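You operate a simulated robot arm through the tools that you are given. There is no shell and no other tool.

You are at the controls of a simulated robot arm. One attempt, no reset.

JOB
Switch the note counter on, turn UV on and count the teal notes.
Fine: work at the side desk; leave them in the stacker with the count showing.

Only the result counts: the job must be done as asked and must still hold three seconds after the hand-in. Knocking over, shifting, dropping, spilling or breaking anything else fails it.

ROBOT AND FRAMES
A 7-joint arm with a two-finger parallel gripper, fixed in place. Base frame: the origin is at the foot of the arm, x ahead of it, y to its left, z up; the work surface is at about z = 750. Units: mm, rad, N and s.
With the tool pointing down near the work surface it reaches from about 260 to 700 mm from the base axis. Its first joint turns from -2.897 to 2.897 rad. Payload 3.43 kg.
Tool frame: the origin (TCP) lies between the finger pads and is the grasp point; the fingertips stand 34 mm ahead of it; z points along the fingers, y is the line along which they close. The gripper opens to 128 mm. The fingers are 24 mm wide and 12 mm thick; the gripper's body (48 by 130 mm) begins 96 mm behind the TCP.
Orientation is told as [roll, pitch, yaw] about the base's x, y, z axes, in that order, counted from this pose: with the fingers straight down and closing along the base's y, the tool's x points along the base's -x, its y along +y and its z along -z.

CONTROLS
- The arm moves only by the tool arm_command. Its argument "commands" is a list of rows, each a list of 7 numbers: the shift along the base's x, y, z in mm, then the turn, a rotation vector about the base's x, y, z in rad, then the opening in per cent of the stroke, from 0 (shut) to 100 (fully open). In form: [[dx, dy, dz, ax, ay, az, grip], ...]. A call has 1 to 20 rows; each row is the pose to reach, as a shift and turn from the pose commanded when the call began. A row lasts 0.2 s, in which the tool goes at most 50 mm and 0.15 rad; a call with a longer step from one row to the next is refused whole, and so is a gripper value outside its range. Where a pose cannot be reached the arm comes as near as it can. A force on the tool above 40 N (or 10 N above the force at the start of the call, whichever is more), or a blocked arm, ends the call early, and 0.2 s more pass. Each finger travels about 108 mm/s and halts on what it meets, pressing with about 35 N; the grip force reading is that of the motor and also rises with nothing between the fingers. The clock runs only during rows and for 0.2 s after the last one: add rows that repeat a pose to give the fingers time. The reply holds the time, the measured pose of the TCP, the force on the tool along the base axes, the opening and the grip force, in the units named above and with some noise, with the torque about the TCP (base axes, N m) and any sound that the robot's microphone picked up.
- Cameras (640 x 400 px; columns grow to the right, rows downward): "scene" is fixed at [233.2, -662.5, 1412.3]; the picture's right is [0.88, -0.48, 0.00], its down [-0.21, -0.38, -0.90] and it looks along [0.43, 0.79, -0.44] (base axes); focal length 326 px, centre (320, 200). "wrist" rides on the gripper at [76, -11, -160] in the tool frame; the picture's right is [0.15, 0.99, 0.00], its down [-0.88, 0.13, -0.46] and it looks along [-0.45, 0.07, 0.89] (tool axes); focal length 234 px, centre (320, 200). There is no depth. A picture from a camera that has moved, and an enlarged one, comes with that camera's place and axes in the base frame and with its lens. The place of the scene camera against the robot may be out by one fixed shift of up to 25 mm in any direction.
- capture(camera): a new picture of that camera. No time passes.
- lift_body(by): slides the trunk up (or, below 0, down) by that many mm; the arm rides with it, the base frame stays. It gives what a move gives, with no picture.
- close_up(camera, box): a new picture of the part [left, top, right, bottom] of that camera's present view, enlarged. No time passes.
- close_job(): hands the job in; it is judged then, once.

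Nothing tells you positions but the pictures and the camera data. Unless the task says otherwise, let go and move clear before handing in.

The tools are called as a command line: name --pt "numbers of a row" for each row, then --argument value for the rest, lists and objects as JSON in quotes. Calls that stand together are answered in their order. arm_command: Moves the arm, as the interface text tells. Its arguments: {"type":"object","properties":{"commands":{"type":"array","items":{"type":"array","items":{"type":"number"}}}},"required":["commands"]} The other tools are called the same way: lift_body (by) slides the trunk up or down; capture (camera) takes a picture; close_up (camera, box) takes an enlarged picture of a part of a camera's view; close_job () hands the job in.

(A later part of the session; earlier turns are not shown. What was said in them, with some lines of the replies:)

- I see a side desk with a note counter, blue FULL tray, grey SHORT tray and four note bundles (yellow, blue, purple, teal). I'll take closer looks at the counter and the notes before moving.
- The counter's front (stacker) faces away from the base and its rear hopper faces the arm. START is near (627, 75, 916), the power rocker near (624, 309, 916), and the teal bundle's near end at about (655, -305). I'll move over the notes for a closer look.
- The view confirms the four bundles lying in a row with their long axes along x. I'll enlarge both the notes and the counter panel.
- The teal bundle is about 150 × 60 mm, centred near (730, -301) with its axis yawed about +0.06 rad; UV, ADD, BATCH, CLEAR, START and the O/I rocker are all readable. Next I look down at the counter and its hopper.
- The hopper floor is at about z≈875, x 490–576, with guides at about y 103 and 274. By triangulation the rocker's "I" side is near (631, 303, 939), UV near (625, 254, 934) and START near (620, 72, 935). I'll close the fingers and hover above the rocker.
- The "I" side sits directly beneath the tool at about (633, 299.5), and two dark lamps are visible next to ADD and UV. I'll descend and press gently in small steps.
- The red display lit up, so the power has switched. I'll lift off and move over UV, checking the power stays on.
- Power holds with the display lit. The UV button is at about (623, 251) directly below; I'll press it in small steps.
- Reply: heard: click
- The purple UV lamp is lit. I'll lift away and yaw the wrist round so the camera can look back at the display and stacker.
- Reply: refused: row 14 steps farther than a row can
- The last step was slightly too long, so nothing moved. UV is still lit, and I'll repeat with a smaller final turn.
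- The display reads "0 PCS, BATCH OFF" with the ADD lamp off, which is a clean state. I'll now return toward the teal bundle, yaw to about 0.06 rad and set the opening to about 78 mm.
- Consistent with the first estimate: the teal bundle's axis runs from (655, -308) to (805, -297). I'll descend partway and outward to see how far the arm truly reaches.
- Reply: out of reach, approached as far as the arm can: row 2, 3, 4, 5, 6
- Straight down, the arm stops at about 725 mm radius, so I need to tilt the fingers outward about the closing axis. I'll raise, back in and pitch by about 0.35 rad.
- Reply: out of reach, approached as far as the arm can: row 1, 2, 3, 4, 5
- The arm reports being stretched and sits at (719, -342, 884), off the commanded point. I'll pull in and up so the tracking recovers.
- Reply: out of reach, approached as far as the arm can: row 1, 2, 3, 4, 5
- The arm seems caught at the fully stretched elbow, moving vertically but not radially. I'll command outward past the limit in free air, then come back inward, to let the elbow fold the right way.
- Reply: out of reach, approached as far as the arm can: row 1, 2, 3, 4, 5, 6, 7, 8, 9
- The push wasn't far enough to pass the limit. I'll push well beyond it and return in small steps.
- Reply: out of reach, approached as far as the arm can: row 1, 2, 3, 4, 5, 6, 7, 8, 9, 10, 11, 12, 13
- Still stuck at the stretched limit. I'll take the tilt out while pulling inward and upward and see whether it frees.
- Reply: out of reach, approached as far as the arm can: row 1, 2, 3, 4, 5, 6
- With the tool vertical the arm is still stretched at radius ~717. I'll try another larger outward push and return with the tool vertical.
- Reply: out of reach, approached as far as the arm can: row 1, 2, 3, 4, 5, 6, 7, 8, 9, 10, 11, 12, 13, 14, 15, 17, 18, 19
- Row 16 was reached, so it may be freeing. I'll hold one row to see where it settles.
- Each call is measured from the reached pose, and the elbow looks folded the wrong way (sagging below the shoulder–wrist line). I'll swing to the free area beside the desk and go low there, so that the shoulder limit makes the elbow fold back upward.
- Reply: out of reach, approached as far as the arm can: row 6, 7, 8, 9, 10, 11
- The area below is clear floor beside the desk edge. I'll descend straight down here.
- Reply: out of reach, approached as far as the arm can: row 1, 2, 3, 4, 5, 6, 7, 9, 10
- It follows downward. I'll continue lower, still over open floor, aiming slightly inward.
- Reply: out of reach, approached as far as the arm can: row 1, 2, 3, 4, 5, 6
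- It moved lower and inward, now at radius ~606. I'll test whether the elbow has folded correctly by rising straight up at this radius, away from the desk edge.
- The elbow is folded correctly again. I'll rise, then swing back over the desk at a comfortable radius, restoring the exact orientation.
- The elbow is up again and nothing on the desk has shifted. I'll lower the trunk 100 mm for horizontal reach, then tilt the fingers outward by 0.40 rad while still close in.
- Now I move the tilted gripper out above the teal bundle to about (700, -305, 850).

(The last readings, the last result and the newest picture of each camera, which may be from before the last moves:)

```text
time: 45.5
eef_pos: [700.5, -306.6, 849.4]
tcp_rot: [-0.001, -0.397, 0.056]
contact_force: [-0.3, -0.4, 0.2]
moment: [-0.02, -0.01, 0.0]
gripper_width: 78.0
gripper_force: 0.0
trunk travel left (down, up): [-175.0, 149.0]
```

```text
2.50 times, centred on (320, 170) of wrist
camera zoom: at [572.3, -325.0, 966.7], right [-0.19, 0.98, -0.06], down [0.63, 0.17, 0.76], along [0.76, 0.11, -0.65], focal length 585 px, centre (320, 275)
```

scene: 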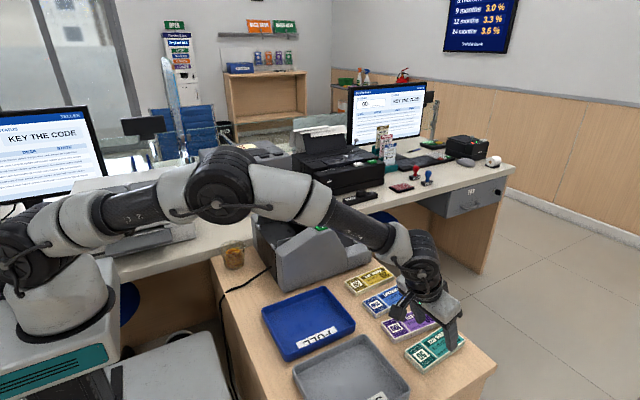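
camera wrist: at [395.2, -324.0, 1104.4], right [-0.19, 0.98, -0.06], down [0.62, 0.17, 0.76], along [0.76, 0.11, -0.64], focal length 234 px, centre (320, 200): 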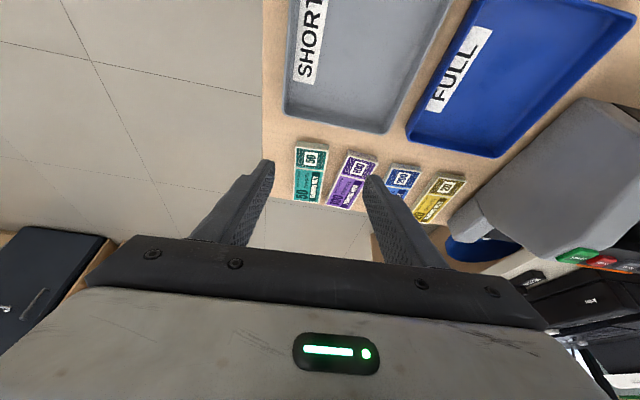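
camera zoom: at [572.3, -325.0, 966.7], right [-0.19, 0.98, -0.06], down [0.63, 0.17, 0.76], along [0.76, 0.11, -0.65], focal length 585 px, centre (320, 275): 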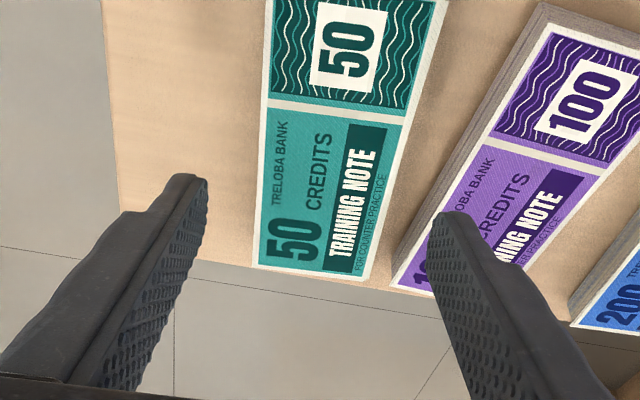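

The elbow still has bend and the fingers straddle the bundle line. I'll narrow to about 72 mm, align at x≈712, y≈-304.5 and descend to just above the desk.

arm_command --pt "6 1 -5 0 0 0 56" --pt "12 2 -15 0 0 0.012 56" --pt "12 2 -30 0 0 0.012 56" --pt "12 2 -45 0 0 0.012 56" --pt "12 2 -45 0 0 0.012 56"

close_up --camera "wrist" --box '[200, 90, 440, 250]'

close_up --camera "scene" --box '[380, 270, 480, 380]'

```text
time: 46.7
eef_pos: [713.1, -303.9, 804.8]
tcp_rot: [0.0, -0.399, 0.07]
contact_force: [-0.2, 0.7, 1.1]
moment: [0.03, -0.01, -0.01]
gripper_width: 71.9
gripper_force: 0.0
trunk travel left (down, up): [-175.0, 149.0]
```

```text
2.50 times, centred on (320, 170) of wrist
camera zoom: at [583.0, -325.1, 923.3], right [-0.2, 0.98, -0.06], down [0.62, 0.17, 0.76], along [0.76, 0.12, -0.64], focal length 585 px, centre (320, 275)
```

zoom: 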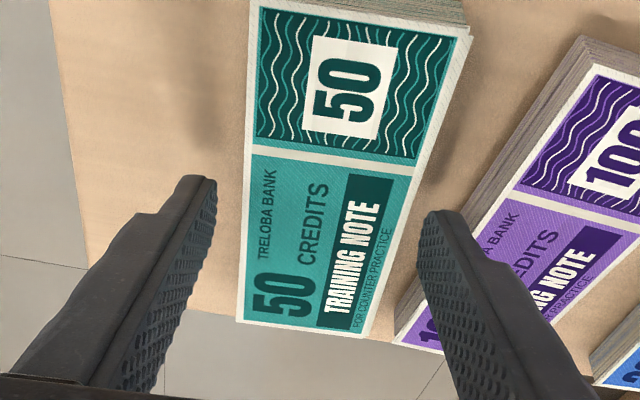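

```text
3.64 times, centred on (430, 325) of scene
camera zoom: at [233.2, -662.5, 1412.3], right [0.88, -0.48, 0.0], down [-0.21, -0.38, -0.9], along [0.43, 0.79, -0.44], focal length 1184 px, centre (-80, -254)
```

zoom: 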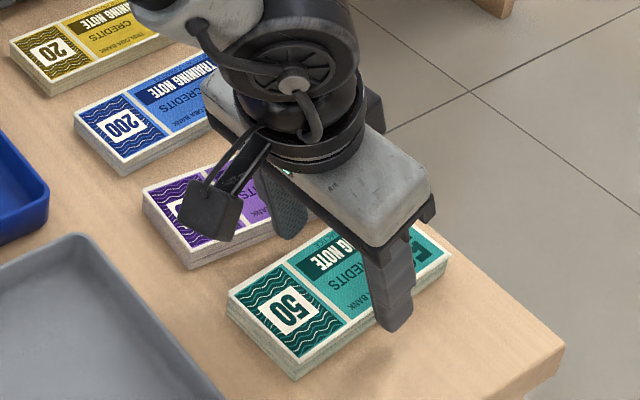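

The bundle is centred between the tips. I'll descend the remaining 15 mm gently.

arm_command --pt "0 -0.5 -6 0 0 0 56" --pt "0 -0.5 -11 0 0 0 56" --pt "0 -0.5 -15 0 0 0 56" --pt "0 -0.5 -15 0 0 0 56"

close_up --camera "wrist" --box '[200, 90, 440, 250]'

close_up --camera "scene" --box '[400, 300, 470, 380]'

```text
time: 47.7
eef_pos: [712.2, -305.2, 791.7]
tcp_rot: [-0.001, -0.398, 0.068]
contact_force: [-0.7, -0.2, 0.3]
moment: [0.01, 0.02, 0.03]
gripper_width: 71.7
gripper_force: 0.2
trunk travel left (down, up): [-175.0, 149.0]
```

```text
2.50 times, centred on (320, 170) of wrist
camera zoom: at [582.7, -325.6, 908.3], right [-0.2, 0.98, -0.06], down [0.62, 0.17, 0.76], along [0.75, 0.12, -0.65], focal length 585 px, centre (320, 275)
```

zoom: 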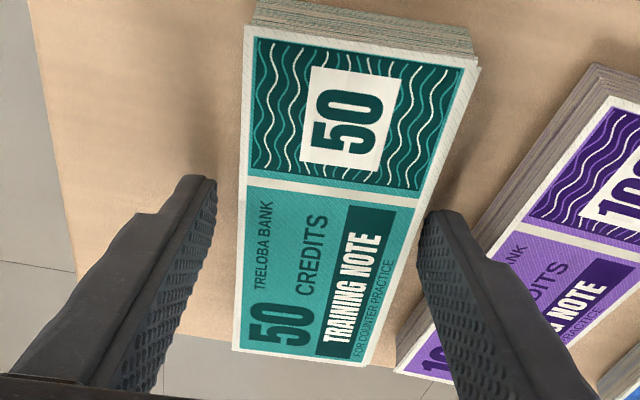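

```text
5.00 times, centred on (435, 340) of scene
camera zoom: at [233.2, -662.5, 1412.3], right [0.88, -0.48, 0.0], down [-0.21, -0.38, -0.9], along [0.43, 0.79, -0.44], focal length 1627 px, centre (-255, -500)
```

zoom: 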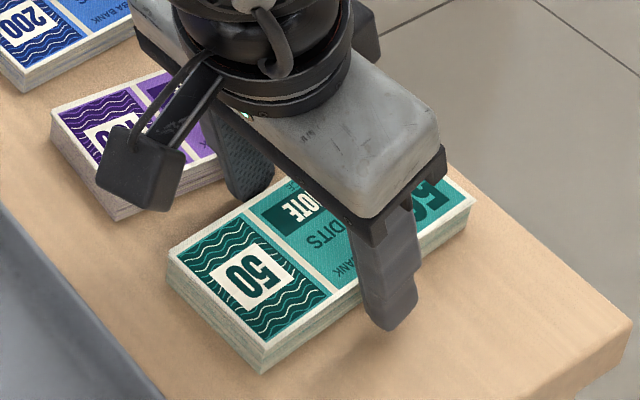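

No contact and the tips flank the bundle. I'll go 2 mm lower and close.

arm_command --pt "0 0 -2 0 0 0 56" --pt "0 0 -2 0 0 0 50" --pt "0 0 -2 0 0 0 40" --pt "0 0 -2 0 0 0 20" --pt "0 0 -2 0 0 0 20"

close_up --camera "wrist" --box '[200, 90, 440, 250]'

```text
time: 48.9
eef_pos: [711.0, -305.0, 788.7]
tcp_rot: [-0.002, -0.4, 0.07]
contact_force: [-0.3, -0.7, 0.5]
moment: [0.05, -0.02, 0.0]
gripper_width: 59.1
gripper_force: 35.2
trunk travel left (down, up): [-175.0, 149.0]
```

```text
2.50 times, centred on (320, 170) of wrist
camera zoom: at [582.6, -325.5, 906.2], right [-0.2, 0.98, -0.06], down [0.62, 0.17, 0.76], along [0.75, 0.12, -0.65], focal length 585 px, centre (320, 275)
```

zoom: 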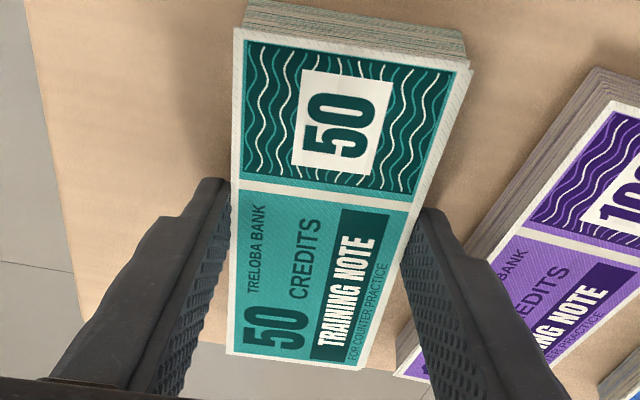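

Gripped at 59 mm with 35 N, close to the bundle's centre. I'll lift straight up and inspect.

arm_command --pt "0 0 10 0 0 0 20" --pt "0 0 25 0 0 0 20" --pt "0 0 45 0 0 0 20" --pt "-10 0 75 0 0 0 20" --pt "-20 0 105 0 0 0 20" --pt "-20 0 105 0 0 0 20"

capture --camera "scene"

capture --camera "wrist"

```text
time: 50.3
eef_pos: [692.1, -304.6, 895.4]
tcp_rot: [-0.002, -0.4, 0.069]
contact_force: [-0.2, -0.4, 0.6]
moment: [0.03, 0.01, 0.02]
gripper_width: 25.7
gripper_force: 0.0
trunk travel left (down, up): [-175.0, 149.0]
```

```text
taken
```

scene: 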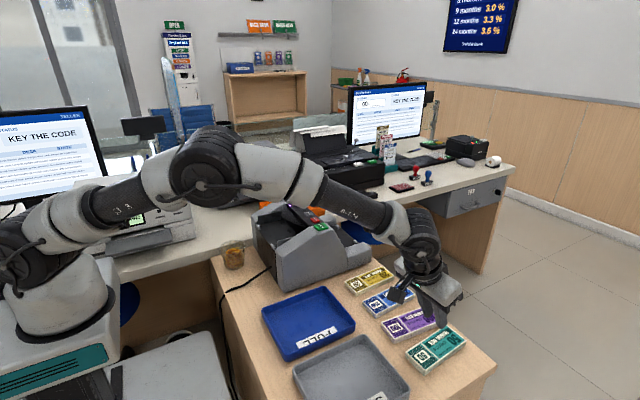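

```text
taken
camera wrist: at [563.0, -324.7, 1012.6], right [-0.2, 0.98, -0.06], down [0.62, 0.17, 0.76], along [0.75, 0.12, -0.65], focal length 234 px, centre (320, 200)
```

wrist: 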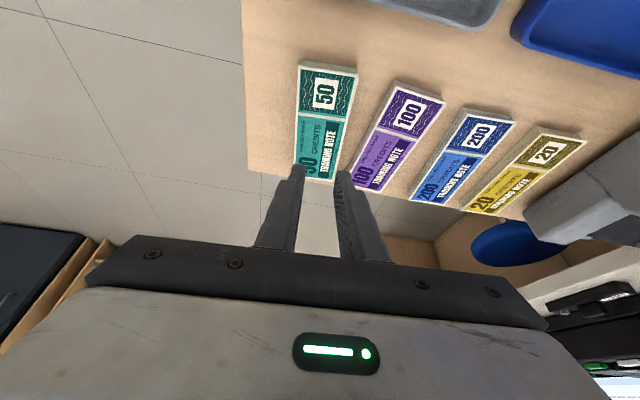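

The grip slipped off because it was too shallow, but the bundle seems to be still lying on the desk. I'll check how it lies now.

close_up --camera "wrist" --box '[240, 40, 460, 200]'

close_up --camera "scene" --box '[390, 305, 480, 385]'

```text
2.50 times, centred on (350, 120) of wrist
camera zoom: at [563.0, -324.7, 1012.6], right [-0.2, 0.98, -0.06], down [0.62, 0.17, 0.76], along [0.75, 0.12, -0.65], focal length 585 px, centre (245, 400)
```

zoom: 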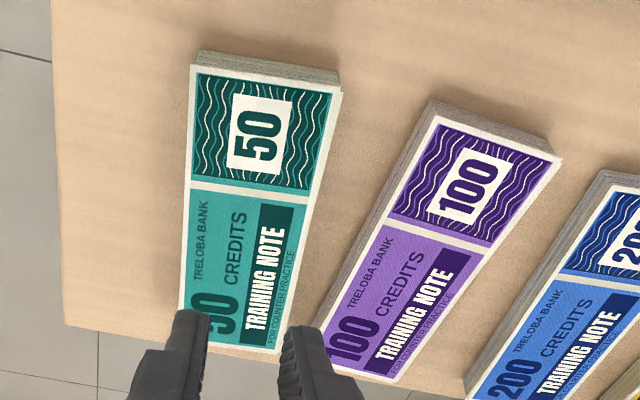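

```text
5.00 times, centred on (435, 345) of scene
camera zoom: at [233.2, -662.5, 1412.3], right [0.88, -0.48, 0.0], down [-0.21, -0.38, -0.9], along [0.43, 0.79, -0.44], focal length 1627 px, centre (-255, -525)
```

zoom: 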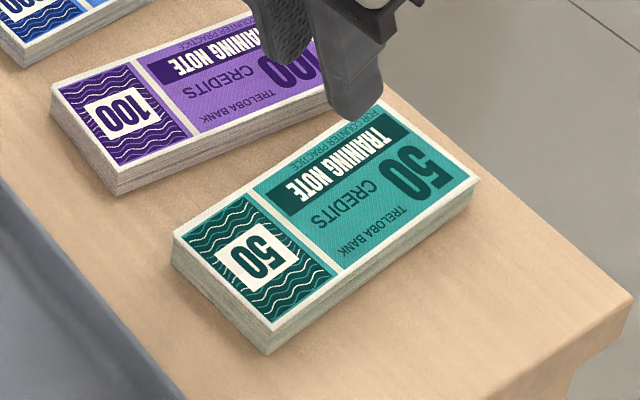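

The bundle is practically where it was and the purple one is untouched. I'll retry with a smaller tilt (0.25 rad), a little nearer, so more of the pads cover the bundle's sides.

arm_command --pt "0 0 0 0 0 0 40" --pt "0 0 0 -0.005 0.075 0 56" --pt "4 -0.5 -10 -0.01 0.149 0 56" --pt "8 -1 -30 -0.01 0.149 0 56" --pt "8 -1 -60 -0.01 0.149 0 56" --pt "8 -1 -60 -0.01 0.149 0 56"

close_up --camera "wrist" --box '[200, 90, 440, 250]'

```text
time: 51.7
eef_pos: [700.5, -305.1, 833.5]
tcp_rot: [-0.001, -0.25, 0.069]
contact_force: [-0.5, 0.3, -0.7]
moment: [-0.02, 0.0, 0.04]
gripper_width: 71.7
gripper_force: 0.1
trunk travel left (down, up): [-175.0, 149.0]
```

```text
2.50 times, centred on (320, 170) of wrist
camera zoom: at [590.5, -325.4, 970.3], right [-0.21, 0.98, -0.04], down [0.73, 0.18, 0.66], along [0.65, 0.11, -0.75], focal length 585 px, centre (320, 275)
```

zoom: 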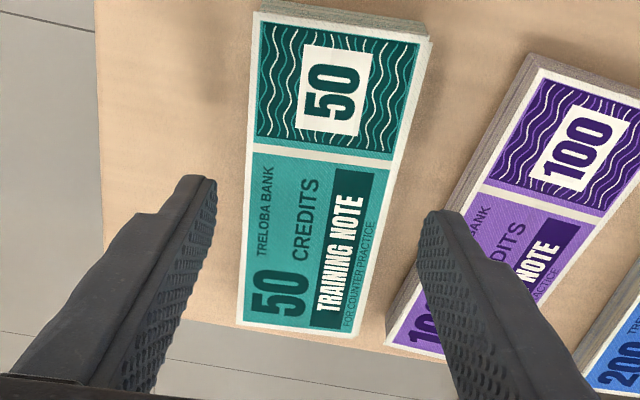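

Alignment is good and it's within reach. I'll descend gently to the desk, about a millimetre at a time near the end.

arm_command --pt "0 -1 -20 0 0 0 56" --pt "0 -1 -35 0 0 0 56" --pt "0 -1 -42 0 0 0 56" --pt "0 -1 -44 0 0 0 56" --pt "0 -1 -45 0 0 0 56" --pt "0 -1 -46 0 0 0 56" --pt "0 -1 -46 0 0 0 56"

close_up --camera "scene" --box '[390, 305, 480, 385]'

close_up --camera "wrist" --box '[200, 90, 440, 250]'

```text
time: 53.3
eef_pos: [700.9, -307.6, 788.0]
tcp_rot: [0.0, -0.25, 0.069]
contact_force: [0.5, -0.8, -0.5]
moment: [0.01, -0.03, 0.03]
gripper_width: 71.7
gripper_force: 0.1
trunk travel left (down, up): [-175.0, 149.0]
```

```text
5.00 times, centred on (435, 345) of scene
camera zoom: at [233.2, -662.5, 1412.3], right [0.88, -0.48, 0.0], down [-0.21, -0.38, -0.9], along [0.43, 0.79, -0.44], focal length 1627 px, centre (-255, -525)
```

zoom: 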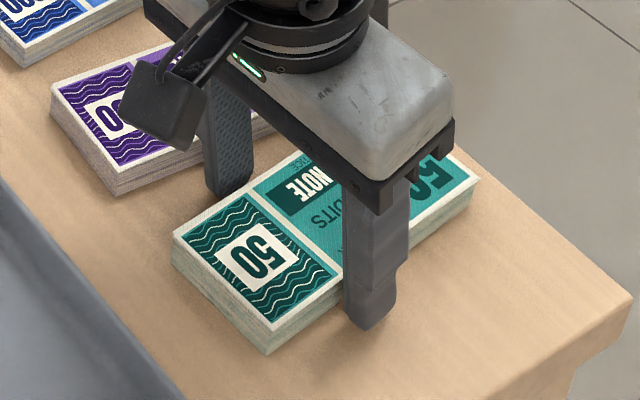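

```text
2.50 times, centred on (320, 170) of wrist
camera zoom: at [589.9, -326.1, 923.4], right [-0.21, 0.98, -0.04], down [0.73, 0.18, 0.66], along [0.65, 0.11, -0.75], focal length 585 px, centre (320, 275)
```

zoom: 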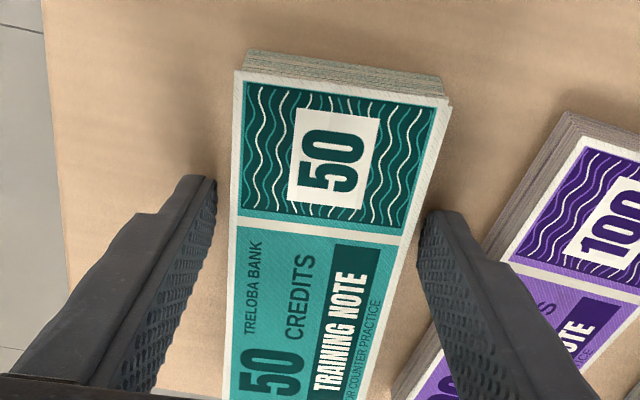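

Still no desk contact at 788. I'll feel down a few more millimetres.

arm_command --pt "0 0 -1 0 0 0 56" --pt "0 0 -2 0 0 0 56" --pt "0 0 -3 0 0 0 56" --pt "0 0 -3 0 0 0 56"

```text
time: 54.3
eef_pos: [698.9, -306.1, 786.3]
tcp_rot: [-0.003, -0.253, 0.07]
contact_force: [-2.1, 0.7, 10.9]
moment: [0.39, 0.11, 0.1]
gripper_width: 72.0
gripper_force: 0.3
trunk travel left (down, up): [-175.0, 149.0]
```

The tips have touched the desk (about 11 N). I'll back off about 1.5 mm, close, and hold.

arm_command --pt "0 0 1.5 0 0 0 56" --pt "0 0 1.5 0 0 0 50" --pt "0 0 1.5 0 0 0 40" --pt "0 0 1.5 0 0 0 0" --pt "0 0 1.5 0 0 0 0" --pt "0 0 1.5 0 0 0 0"

close_up --camera "wrist" --box '[200, 90, 440, 250]'

close_up --camera "scene" --box '[390, 305, 480, 385]'

```text
time: 55.7
eef_pos: [699.2, -306.6, 785.4]
tcp_rot: [0.0, -0.248, 0.07]
contact_force: [-0.7, 2.2, 6.2]
moment: [0.23, 0.03, 0.05]
gripper_width: 58.9
gripper_force: 34.6
trunk travel left (down, up): [-175.0, 149.0]
```

```text
2.50 times, centred on (320, 170) of wrist
camera zoom: at [588.9, -326.0, 922.0], right [-0.21, 0.98, -0.04], down [0.73, 0.18, 0.66], along [0.65, 0.11, -0.75], focal length 585 px, centre (320, 275)
```

zoom: 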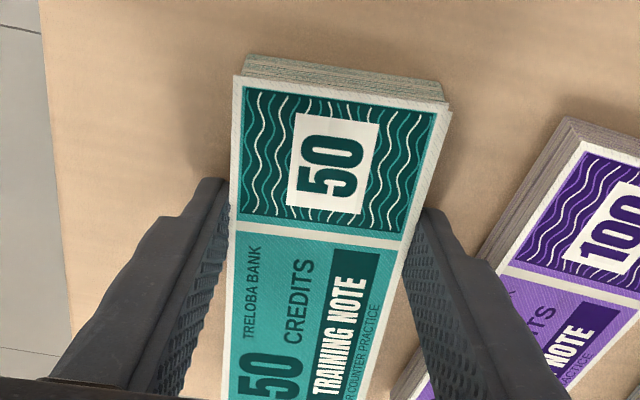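

```text
5.00 times, centred on (435, 345) of scene
camera zoom: at [233.2, -662.5, 1412.3], right [0.88, -0.48, 0.0], down [-0.21, -0.38, -0.9], along [0.43, 0.79, -0.44], focal length 1627 px, centre (-255, -525)
```

zoom: 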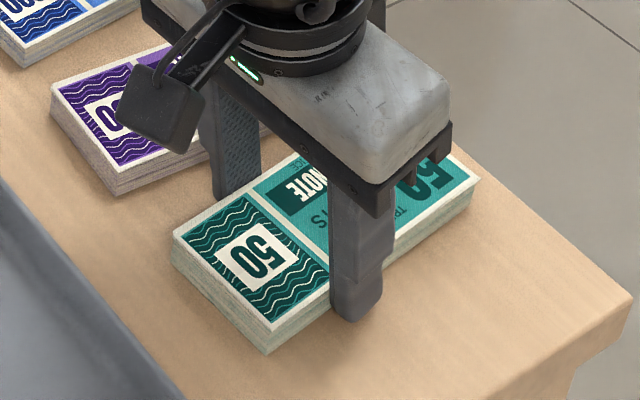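

The grip is deep and firm now. I'll lift slowly by 20 mm and check.

arm_command --pt "0 0 3 0 0 0 0" --pt "0 0 6 0 0 0 0" --pt "0 0 10 0 0 0 0" --pt "0 0 15 0 0 0 0" --pt "0 0 20 0 0 0 0"

close_up --camera "scene" --box '[390, 305, 480, 385]'

close_up --camera "wrist" --box '[200, 90, 440, 250]'

```text
time: 56.9
eef_pos: [700.3, -306.4, 805.3]
tcp_rot: [-0.001, -0.251, 0.069]
contact_force: [0.8, -0.2, -1.2]
moment: [0.03, 0.0, -0.05]
gripper_width: 59.3
gripper_force: 34.8
trunk travel left (down, up): [-175.0, 149.0]
```

```text
5.00 times, centred on (435, 345) of scene
camera zoom: at [233.2, -662.5, 1412.3], right [0.88, -0.48, 0.0], down [-0.21, -0.38, -0.9], along [0.43, 0.79, -0.44], focal length 1627 px, centre (-255, -525)
```

zoom: 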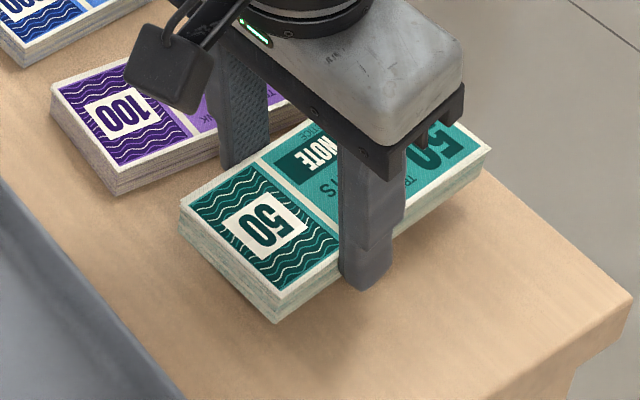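

```text
2.50 times, centred on (320, 170) of wrist
camera zoom: at [590.4, -325.9, 941.9], right [-0.21, 0.98, -0.04], down [0.73, 0.18, 0.66], along [0.65, 0.11, -0.75], focal length 585 px, centre (320, 275)
```

zoom: 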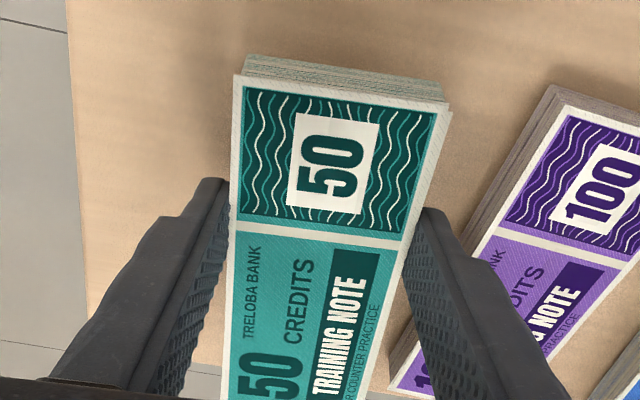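

The teal bundle is held level about 20 mm off the desk. I'll bring it up and inward, well clear of the trays and the counter.

arm_command --pt "-4 0 15 0 0 0 0" --pt "-12 0 35 0 0 0 0" --pt "-24 0 57 0 0 0 0" --pt "-38 0 80 0 0 0 0" --pt "-52 0 103 0 0 0 0" --pt "-68 0 126 0 0 0 0" --pt "-84 0 149 0 0 0 0" --pt "-100 0 172 0 0 0 0" --pt "-116 0 195 0 0 0 0" --pt "-132 0 215 0 0 0 0" --pt "-140 0 225 0 0 0 0" --pt "-140 0 225 0 0 0 0"

capture --camera "scene"

capture --camera "wrist"

```text
time: 59.5
eef_pos: [560.0, -307.7, 1032.0]
tcp_rot: [0.0, -0.249, 0.069]
contact_force: [0.4, -0.4, -1.6]
moment: [-0.03, 0.05, 0.01]
gripper_width: 59.2
gripper_force: 34.7
trunk travel left (down, up): [-175.0, 149.0]
```

```text
taken
```

scene: 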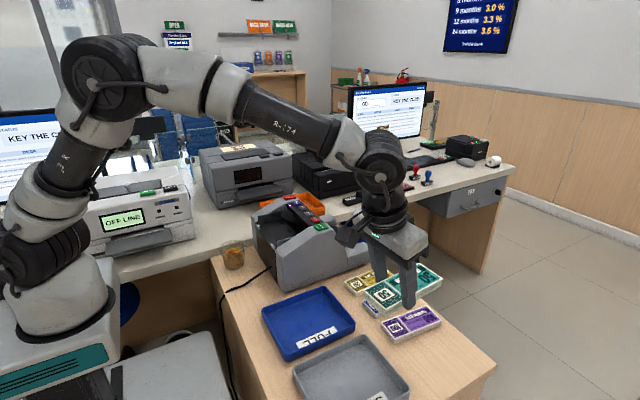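

```text
taken
camera wrist: at [450.2, -326.4, 1168.1], right [-0.21, 0.98, -0.04], down [0.73, 0.18, 0.66], along [0.65, 0.11, -0.75], focal length 234 px, centre (320, 200)
```

wrist: 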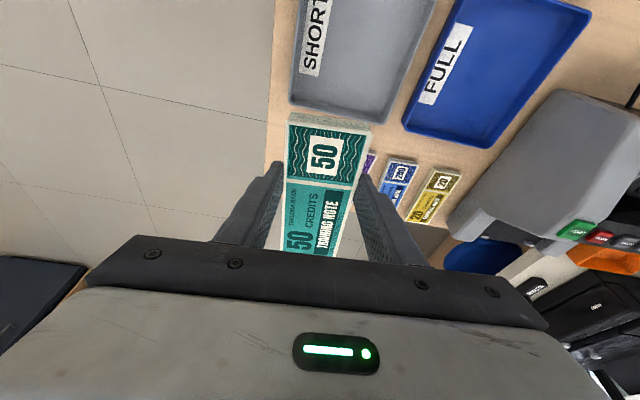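

Bundle still firmly held. I'll carry it across at this height and yaw 1.512 rad so its long side runs across the hopper.

arm_command --pt "-1 25 3 0 0 0.06 0" --pt "-3 55 6 0 0 0.17 0" --pt "-4 88 10 0 0 0.29 0" --pt "-6 121 10 0 0 0.41 0" --pt "-7 154 10 0 0 0.53 0" --pt "-9 187 10 0 0 0.65 0" --pt "-10 220 10 0 0 0.77 0" --pt "-12 253 10 0 0 0.89 0" --pt "-14 286 10 0 0 1.01 0" --pt "-15 319 10 0 0 1.13 0" --pt "-17 352 10 0 0 1.25 0" --pt "-18 385 10 0 0 1.36 0" --pt "-20 415 10 0 0 1.45 0" --pt "-21 442 10 0 0 1.5 0" --pt "-22 457 10 0 0 1.512 0" --pt "-22 463 10 0 0 1.512 0" --pt "-22 463 10 0 0 1.512 0"

capture --camera "scene"

capture --camera "wrist"

```text
time: 63.1
eef_pos: [537.8, 155.1, 1041.1]
tcp_rot: [0.0, -0.25, 1.582]
contact_force: [0.1, 0.2, -0.6]
moment: [0.0, 0.01, 0.03]
gripper_width: 59.4
gripper_force: 34.7
trunk travel left (down, up): [-175.0, 149.0]
```

```text
taken
```

scene: 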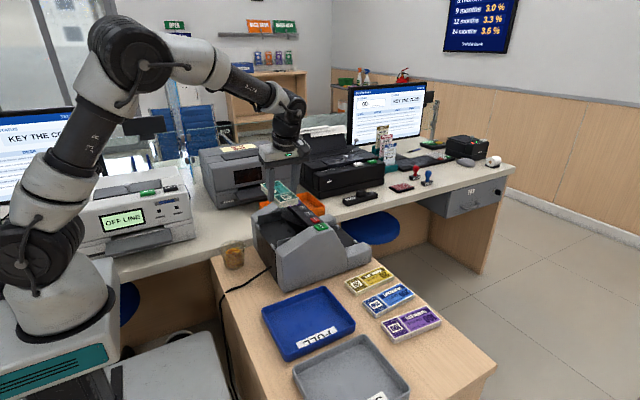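

```text
taken
camera wrist: at [551.4, 43.0, 1176.8], right [-0.99, -0.15, -0.04], down [-0.14, 0.74, 0.66], along [-0.07, 0.66, -0.75], focal length 234 px, centre (320, 200)
```

wrist: 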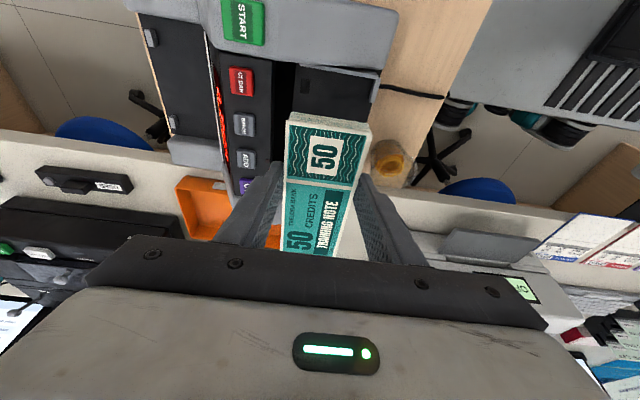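

Orientation is right and it sits over the hopper. I'll lower to just above the guides and check clearances.

arm_command --pt "0 0 -25 0 0 0 0" --pt "0 0 -50 0 0 0 0" --pt "0 0 -75 0 0 0 0" --pt "0 0 -80 0 0 0 0" --pt "0 0 -80 0 0 0 0"

close_up --camera "scene" --box '[240, 150, 370, 270]'

close_up --camera "wrist" --box '[180, 30, 440, 260]'

```text
time: 64.3
eef_pos: [535.8, 155.5, 962.0]
tcp_rot: [-0.002, -0.25, 1.581]
contact_force: [0.7, -0.5, -1.1]
moment: [-0.03, -0.01, 0.0]
gripper_width: 59.1
gripper_force: 35.5
trunk travel left (down, up): [-175.0, 149.0]
```

```text
3.33 times, centred on (305, 210) of scene
camera zoom: at [233.2, -662.5, 1412.3], right [0.88, -0.48, 0.0], down [-0.21, -0.38, -0.9], along [0.43, 0.79, -0.44], focal length 1085 px, centre (370, 167)
```

zoom: 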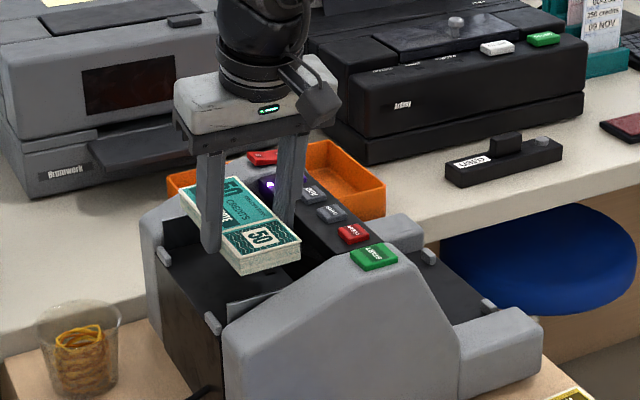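

```text
1.74 times, centred on (310, 145) of wrist
camera zoom: at [550.9, 42.8, 1097.6], right [-0.99, -0.15, -0.04], down [-0.14, 0.74, 0.66], along [-0.07, 0.66, -0.75], focal length 407 px, centre (337, 296)
```

zoom: 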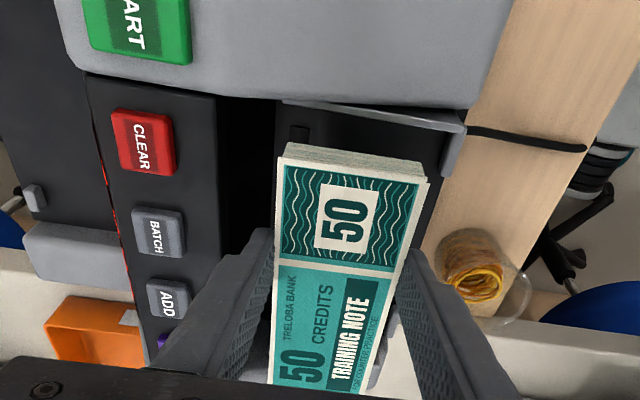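

The bundle occupies x 509–568 with its near end at y≈112, which is centred between the guides and parallel to them. I'll lower it into the hopper and feel for the floor.

arm_command --pt "1 0 -15 0 0 0 0" --pt "1 -1 -30 0 0 0 0" --pt "1 -1 -40 0 0 0 0" --pt "1 -1 -45 0 0 0 0" --pt "1 -1 -47 0 0 0 0" --pt "1 -1 -47 0 0 0 0"

close_up --camera "scene" --box '[240, 150, 370, 270]'

close_up --camera "wrist" --box '[180, 30, 440, 260]'

```text
time: 65.7
eef_pos: [538.8, 155.2, 914.7]
tcp_rot: [0.0, -0.249, 1.581]
contact_force: [0.4, 0.1, 0.2]
moment: [-0.03, 0.04, 0.0]
gripper_width: 59.1
gripper_force: 34.3
trunk travel left (down, up): [-175.0, 149.0]
```

```text
3.33 times, centred on (305, 210) of scene
camera zoom: at [233.2, -662.5, 1412.3], right [0.88, -0.48, 0.0], down [-0.21, -0.38, -0.9], along [0.43, 0.79, -0.44], focal length 1085 px, centre (370, 167)
```

zoom: 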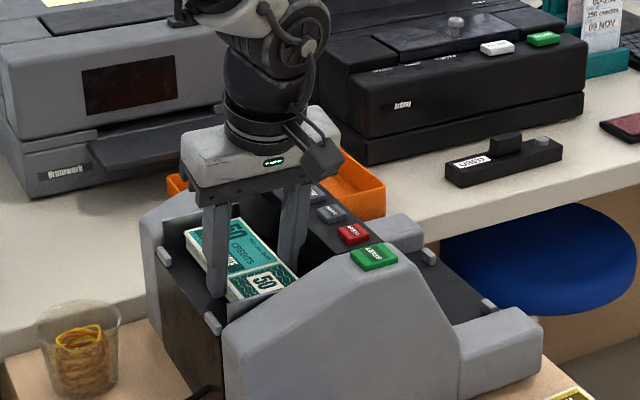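

```text
1.74 times, centred on (310, 145) of wrist
camera zoom: at [552.7, 41.6, 1050.6], right [-0.99, -0.15, -0.04], down [-0.14, 0.74, 0.66], along [-0.07, 0.66, -0.75], focal length 407 px, centre (337, 296)
```

zoom: 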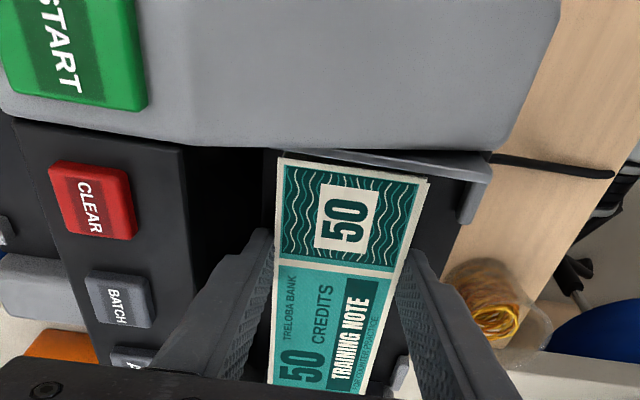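

It is between the guides with no contact yet. I'll keep feeling downward in 1 mm steps.

arm_command --pt "0 0 -1 0 0 0 0" --pt "0 0 -2 0 0 0 0" --pt "0 0 -3 0 0 0 0" --pt "0 0 -4 0 0 0 0" --pt "0 0 -4 0 0 0 0"

```text
time: 66.9
eef_pos: [538.7, 155.4, 910.7]
tcp_rot: [0.001, -0.249, 1.581]
contact_force: [0.7, -1.1, 2.2]
moment: [0.15, 0.1, -0.03]
gripper_width: 59.3
gripper_force: 35.1
trunk travel left (down, up): [-175.0, 149.0]
```

Light contact at z 910.7 matches the expected floor height. I'll open just enough to release.

arm_command --pt "0 0 0 0 0 0 47" --pt "0 0 0 0 0 0 49" --pt "0 0 0 0 0 0 52" --pt "0 0 0 0 0 0 52"

close_up --camera "wrist" --box '[180, 30, 440, 260]'

close_up --camera "scene" --box '[240, 150, 370, 270]'

```text
time: 67.9
eef_pos: [538.3, 154.9, 911.0]
tcp_rot: [-0.002, -0.248, 1.581]
contact_force: [3.9, -0.7, 4.5]
moment: [-0.01, 0.02, -0.02]
gripper_width: 64.7
gripper_force: 0.1
trunk travel left (down, up): [-175.0, 149.0]
```

```text
1.74 times, centred on (310, 145) of wrist
camera zoom: at [552.7, 42.2, 1047.0], right [-0.99, -0.15, -0.04], down [-0.14, 0.74, 0.66], along [-0.07, 0.66, -0.75], focal length 407 px, centre (337, 296)
```

zoom: 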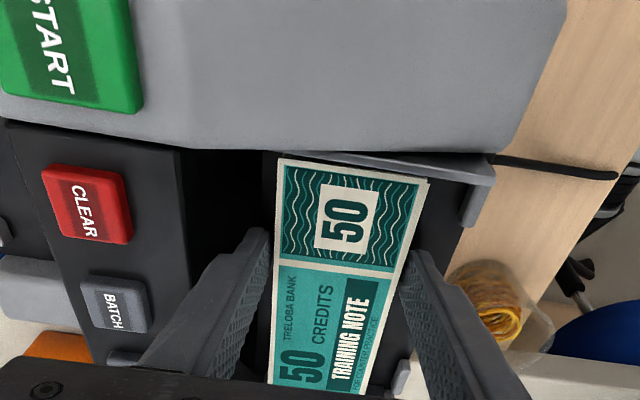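

```text
3.33 times, centred on (305, 210) of scene
camera zoom: at [233.2, -662.5, 1412.3], right [0.88, -0.48, 0.0], down [-0.21, -0.38, -0.9], along [0.43, 0.79, -0.44], focal length 1085 px, centre (370, 167)
```

zoom: 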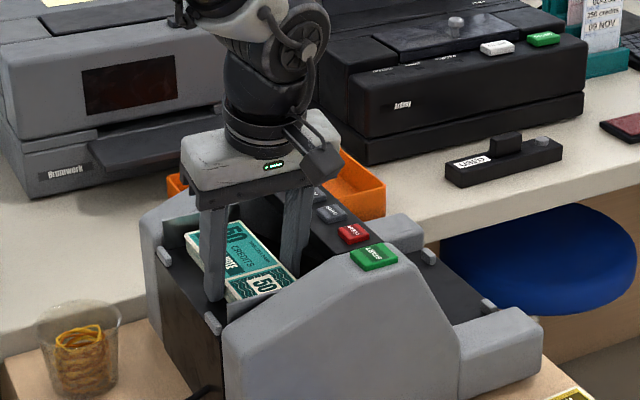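

Released with a few millimetres of clearance on each side. I'll withdraw straight up slowly.

arm_command --pt "0 0 4 0 0 0 52" --pt "0 0 12 0 0 0 52" --pt "0 0 25 0 0 0 52" --pt "0 0 45 0 0 0 52" --pt "0 0 80 0 0 0 52" --pt "0 0 120 0 0 0 52" --pt "0 0 140 0 0 0 52" --pt "0 0 140 0 0 0 52"

close_up --camera "wrist" --box '[180, 30, 440, 260]'

close_up --camera "scene" --box '[240, 150, 370, 270]'

```text
time: 69.7
eef_pos: [539.6, 154.0, 1051.4]
tcp_rot: [-0.001, -0.249, 1.581]
contact_force: [0.6, 0.2, -0.3]
moment: [-0.02, -0.01, 0.04]
gripper_width: 66.8
gripper_force: 0.1
trunk travel left (down, up): [-175.0, 149.0]
```

```text
1.74 times, centred on (310, 145) of wrist
camera zoom: at [553.6, 41.9, 1186.9], right [-0.99, -0.15, -0.04], down [-0.14, 0.74, 0.66], along [-0.07, 0.66, -0.75], focal length 407 px, centre (337, 296)
```

zoom: 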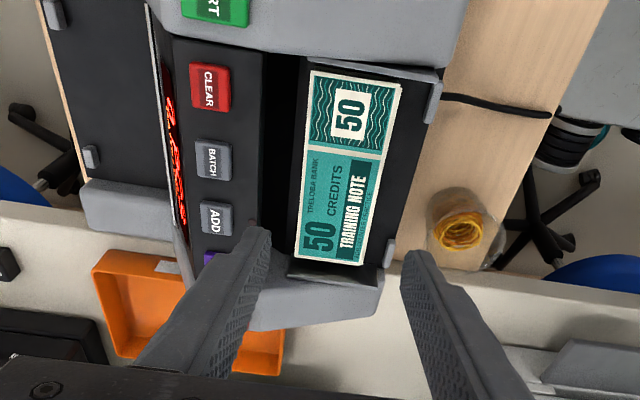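

```text
3.33 times, centred on (305, 210) of scene
camera zoom: at [233.2, -662.5, 1412.3], right [0.88, -0.48, 0.0], down [-0.21, -0.38, -0.9], along [0.43, 0.79, -0.44], focal length 1085 px, centre (370, 167)
```

zoom: 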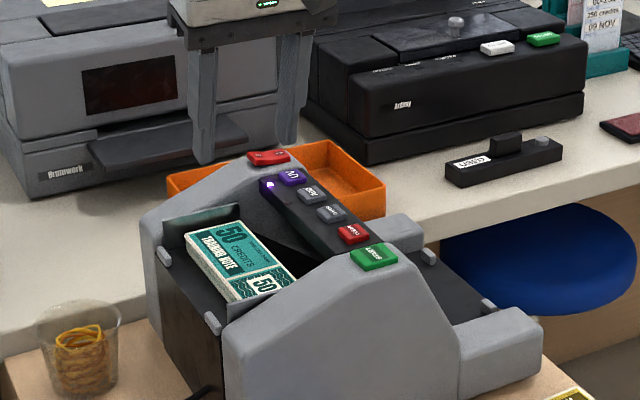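

The teal notes lie flat in the hopper and the UV lamp is still lit. I'll close and straighten the gripper, then hover over START at about (620, 72).

arm_command --pt "16 -16 0 -0.12 -0.0015 0 30" --pt "32 -33 0 -0.25 -0.003 0 0" --pt "48 -49 0 -0.25 -0.003 0 0" --pt "64 -66 -10 -0.25 -0.003 0 0" --pt "80 -82 -25 -0.25 -0.003 0 0" --pt "80 -82 -40 -0.25 -0.003 0 0" --pt "80 -82 -40 -0.25 -0.003 0 0"

close_up --camera "wrist" --box '[200, 90, 440, 250]'

close_up --camera "scene" --box '[240, 150, 390, 270]'

```text
time: 71.3
eef_pos: [620.6, 73.0, 1010.9]
tcp_rot: [0.0, -0.001, 1.581]
contact_force: [-0.2, 0.3, 0.4]
moment: [0.0, -0.04, -0.02]
gripper_width: 0.1
gripper_force: 33.8
trunk travel left (down, up): [-175.0, 149.0]
```

```text
2.50 times, centred on (320, 170) of wrist
camera zoom: at [633.5, -2.2, 1170.2], right [-0.99, -0.16, 0.0], down [-0.14, 0.88, 0.46], along [-0.07, 0.45, -0.89], focal length 585 px, centre (320, 275)
```

zoom: 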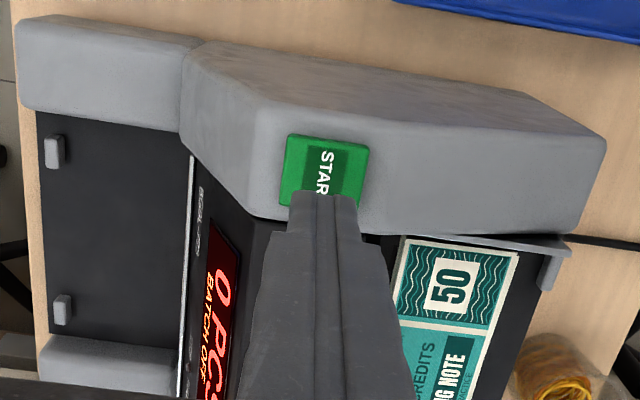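

```text
3.33 times, centred on (315, 210) of scene
camera zoom: at [233.2, -662.5, 1412.3], right [0.88, -0.48, 0.0], down [-0.21, -0.38, -0.9], along [0.43, 0.79, -0.44], focal length 1085 px, centre (337, 167)
```

zoom: 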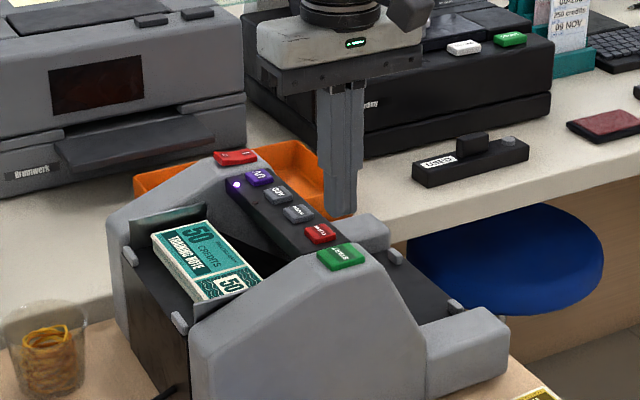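

The display shows 0 PCS and START's centre is at about (620.5, 69). I'll press it in small steps.

arm_command --pt "0 -4 -20 0 0 0 0" --pt "0 -4 -34 0 0 0 0" --pt "0 -4 -39 0 0 0 0" --pt "0 -4 -41.5 0 0 0 0" --pt "0 -4 -44 0 0 0 0"

close_up --camera "scene" --box '[240, 150, 390, 270]'

capture --camera "wrist"

```text
time: 72.5
eef_pos: [619.8, 69.2, 967.1]
tcp_rot: [-0.002, 0.001, 1.582]
contact_force: [1.3, -0.8, 9.0]
moment: [-0.02, -0.04, 0.01]
gripper_width: 0.0
gripper_force: 32.7
trunk travel left (down, up): [-175.0, 149.0]
heard: click
```

```text
3.33 times, centred on (315, 210) of scene
camera zoom: at [233.2, -662.5, 1412.3], right [0.88, -0.48, 0.0], down [-0.21, -0.38, -0.9], along [0.43, 0.79, -0.44], focal length 1085 px, centre (337, 167)
```

zoom: 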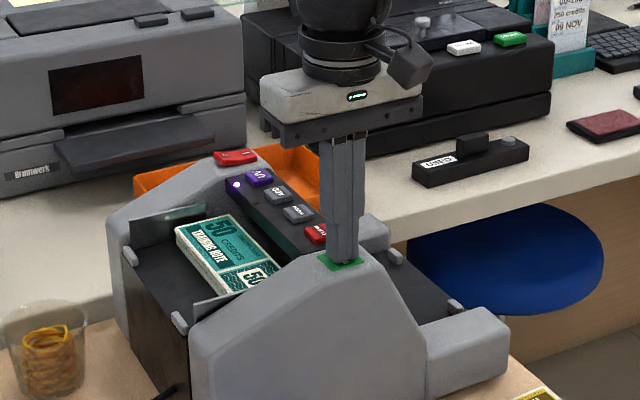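

```text
taken
camera wrist: at [632.6, -6.5, 1127.2], right [-0.99, -0.16, 0.0], down [-0.14, 0.88, 0.46], along [-0.07, 0.45, -0.89], focal length 234 px, centre (320, 200)
```

wrist: 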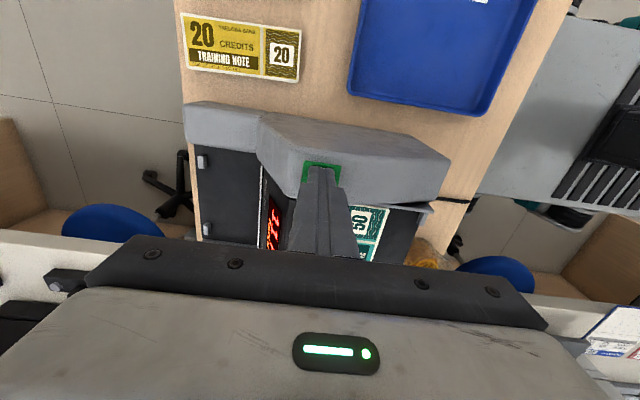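

The click was heard and the notes have started feeding. I'll lift off and move back to watch the display, clear of the machine.

arm_command --pt "0 0 20 0 0 0 0" --pt "0 10 60 0 0 0 0" --pt "0 40 100 0 0 0 0" --pt "0 70 120 0 0 0 0" --pt "0 100 125 0 0 0 0" --pt "0 120 125 0 0 0 0" --pt "0 120 125 0 0 0 0"

close_up --camera "wrist" --box '[220, 10, 440, 220]'

close_up --camera "scene" --box '[240, 170, 390, 290]'

```text
time: 74.1
eef_pos: [618.6, 188.4, 1091.5]
tcp_rot: [-0.001, 0.002, 1.581]
contact_force: [-0.3, 0.0, 0.4]
moment: [-0.06, 0.0, -0.01]
gripper_width: 0.1
gripper_force: 32.7
trunk travel left (down, up): [-175.0, 149.0]
```

```text
1.90 times, centred on (330, 115) of wrist
camera zoom: at [633.3, 113.3, 1251.1], right [-0.99, -0.16, 0.0], down [-0.14, 0.88, 0.45], along [-0.07, 0.45, -0.89], focal length 446 px, centre (301, 362)
```

zoom: 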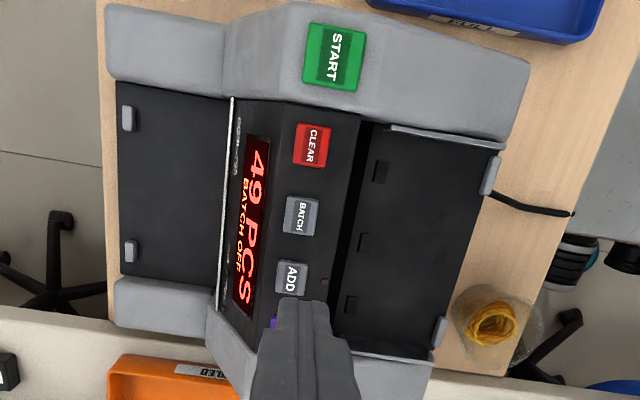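

```text
3.33 times, centred on (315, 230) of scene
camera zoom: at [233.2, -662.5, 1412.3], right [0.88, -0.48, 0.0], down [-0.21, -0.38, -0.9], along [0.43, 0.79, -0.44], focal length 1085 px, centre (337, 100)
```

zoom: 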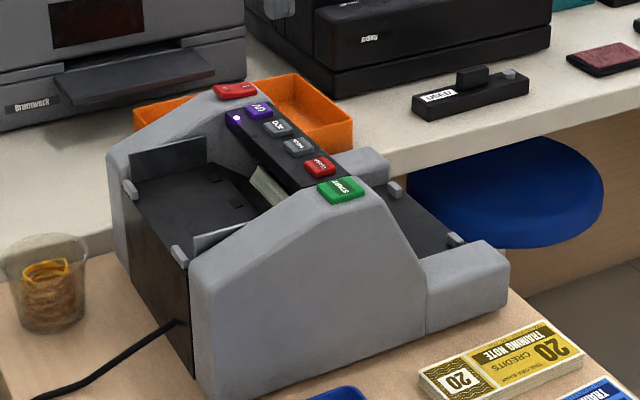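

Counting is under way (49 PCS, BATCH OFF). I'll wait in place for it to finish.

arm_command --pt "0 0 0 0 0 0 0" --pt "0 0 0 0 0 0 0" --pt "0 0 0 0 0 0 0" --pt "0 0 0 0 0 0 0" --pt "0 0 0 0 0 0 0" --pt "0 0 0 0 0 0 0" --pt "0 0 0 0 0 0 0" --pt "0 0 0 0 0 0 0" --pt "0 0 0 0 0 0 0" --pt "0 0 0 0 0 0 0"

close_up --camera "wrist" --box '[220, 10, 440, 220]'

close_up --camera "scene" --box '[240, 170, 390, 290]'

```text
time: 76.3
eef_pos: [620.1, 187.9, 1090.4]
tcp_rot: [0.002, 0.0, 1.58]
contact_force: [0.3, 0.1, 1.0]
moment: [0.0, 0.0, 0.01]
gripper_width: 0.1
gripper_force: 33.1
trunk travel left (down, up): [-175.0, 149.0]
```

```text
1.90 times, centred on (330, 115) of wrist
camera zoom: at [633.2, 113.0, 1251.2], right [-0.99, -0.16, 0.0], down [-0.14, 0.88, 0.46], along [-0.07, 0.45, -0.89], focal length 446 px, centre (301, 362)
```

zoom: 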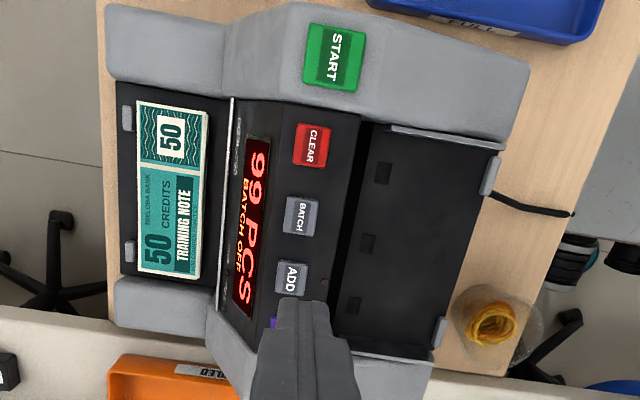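

```text
3.33 times, centred on (315, 230) of scene
camera zoom: at [233.2, -662.5, 1412.3], right [0.88, -0.48, 0.0], down [-0.21, -0.38, -0.9], along [0.43, 0.79, -0.44], focal length 1085 px, centre (337, 100)
```

zoom: 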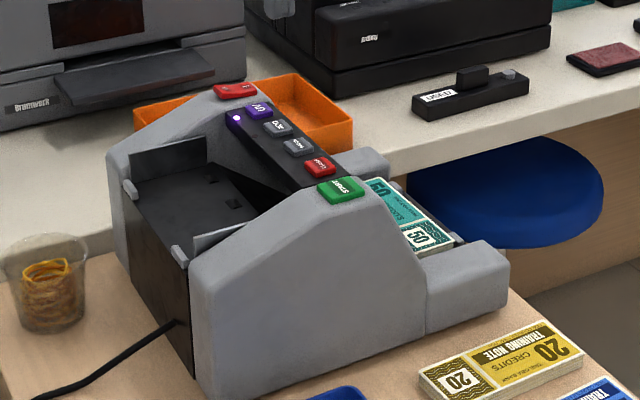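

The notes are in the stacker and the display shows 99 PCS with the UV lamp lit. I'll move clear and let time pass to confirm that the count is final.

arm_command --pt "0 0 30 0 0 0 0" --pt "-20 0 60 0 0 0 0" --pt "-40 0 80 0 0 0 0" --pt "-60 0 90 0 0 0 0" --pt "-60 0 90 0 0 0 0" --pt "-60 0 90 0 0 0 0" --pt "-60 0 90 0 0 0 0" --pt "-60 0 90 0 0 0 0" --pt "-60 0 90 0 0 0 0" --pt "-60 0 90 0 0 0 0" --pt "-60 0 90 0 0 0 0" --pt "-60 0 90 0 0 0 0"

close_up --camera "wrist" --box '[180, 10, 400, 220]'

capture --camera "scene"

```text
time: 78.9
eef_pos: [560.4, 189.2, 1180.9]
tcp_rot: [-0.001, 0.0, 1.581]
contact_force: [-0.2, -0.2, 0.8]
moment: [0.0, -0.01, 0.01]
gripper_width: 0.2
gripper_force: 33.1
trunk travel left (down, up): [-175.0, 149.0]
```

```text
1.90 times, centred on (290, 115) of wrist
camera zoom: at [573.4, 112.5, 1341.0], right [-0.99, -0.16, 0.0], down [-0.14, 0.88, 0.46], along [-0.07, 0.45, -0.89], focal length 446 px, centre (377, 362)
```

zoom: 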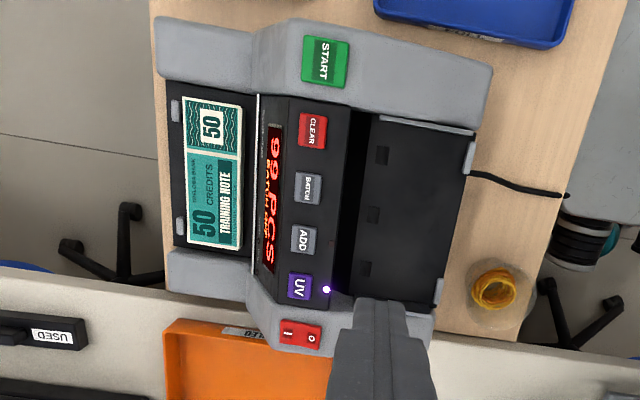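

```text
taken
```

scene: 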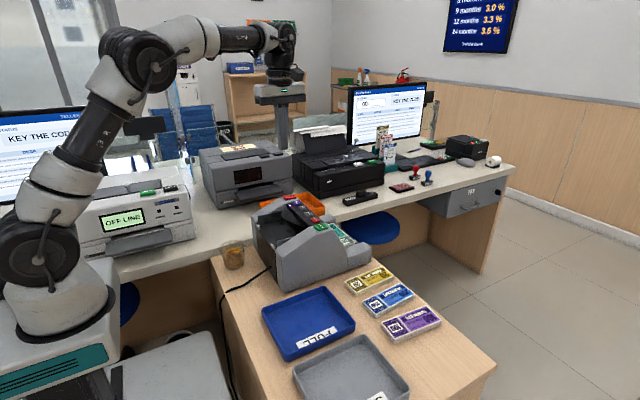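

The count holds at 99 PCS with UV lit and the teal notes in the stacker. The hopper is empty and everything else looks undisturbed, so I'm handing in.

close_job

```text
The job is handed in.
```

The note counter is on with UV lit, and it counted **99** teal notes. They're in the stacker with 99 PCS on the display, and the count had held steady for over two seconds when I handed in.

My first grip on the bundle slipped and moved it a few millimetres; the second held. Part-way through, the arm also got stuck fully stretched, so I swung it out over the floor beside the desk to free it. As far as the cameras show, nothing else on the desk moved. The arm was clear of the counter at hand-in.
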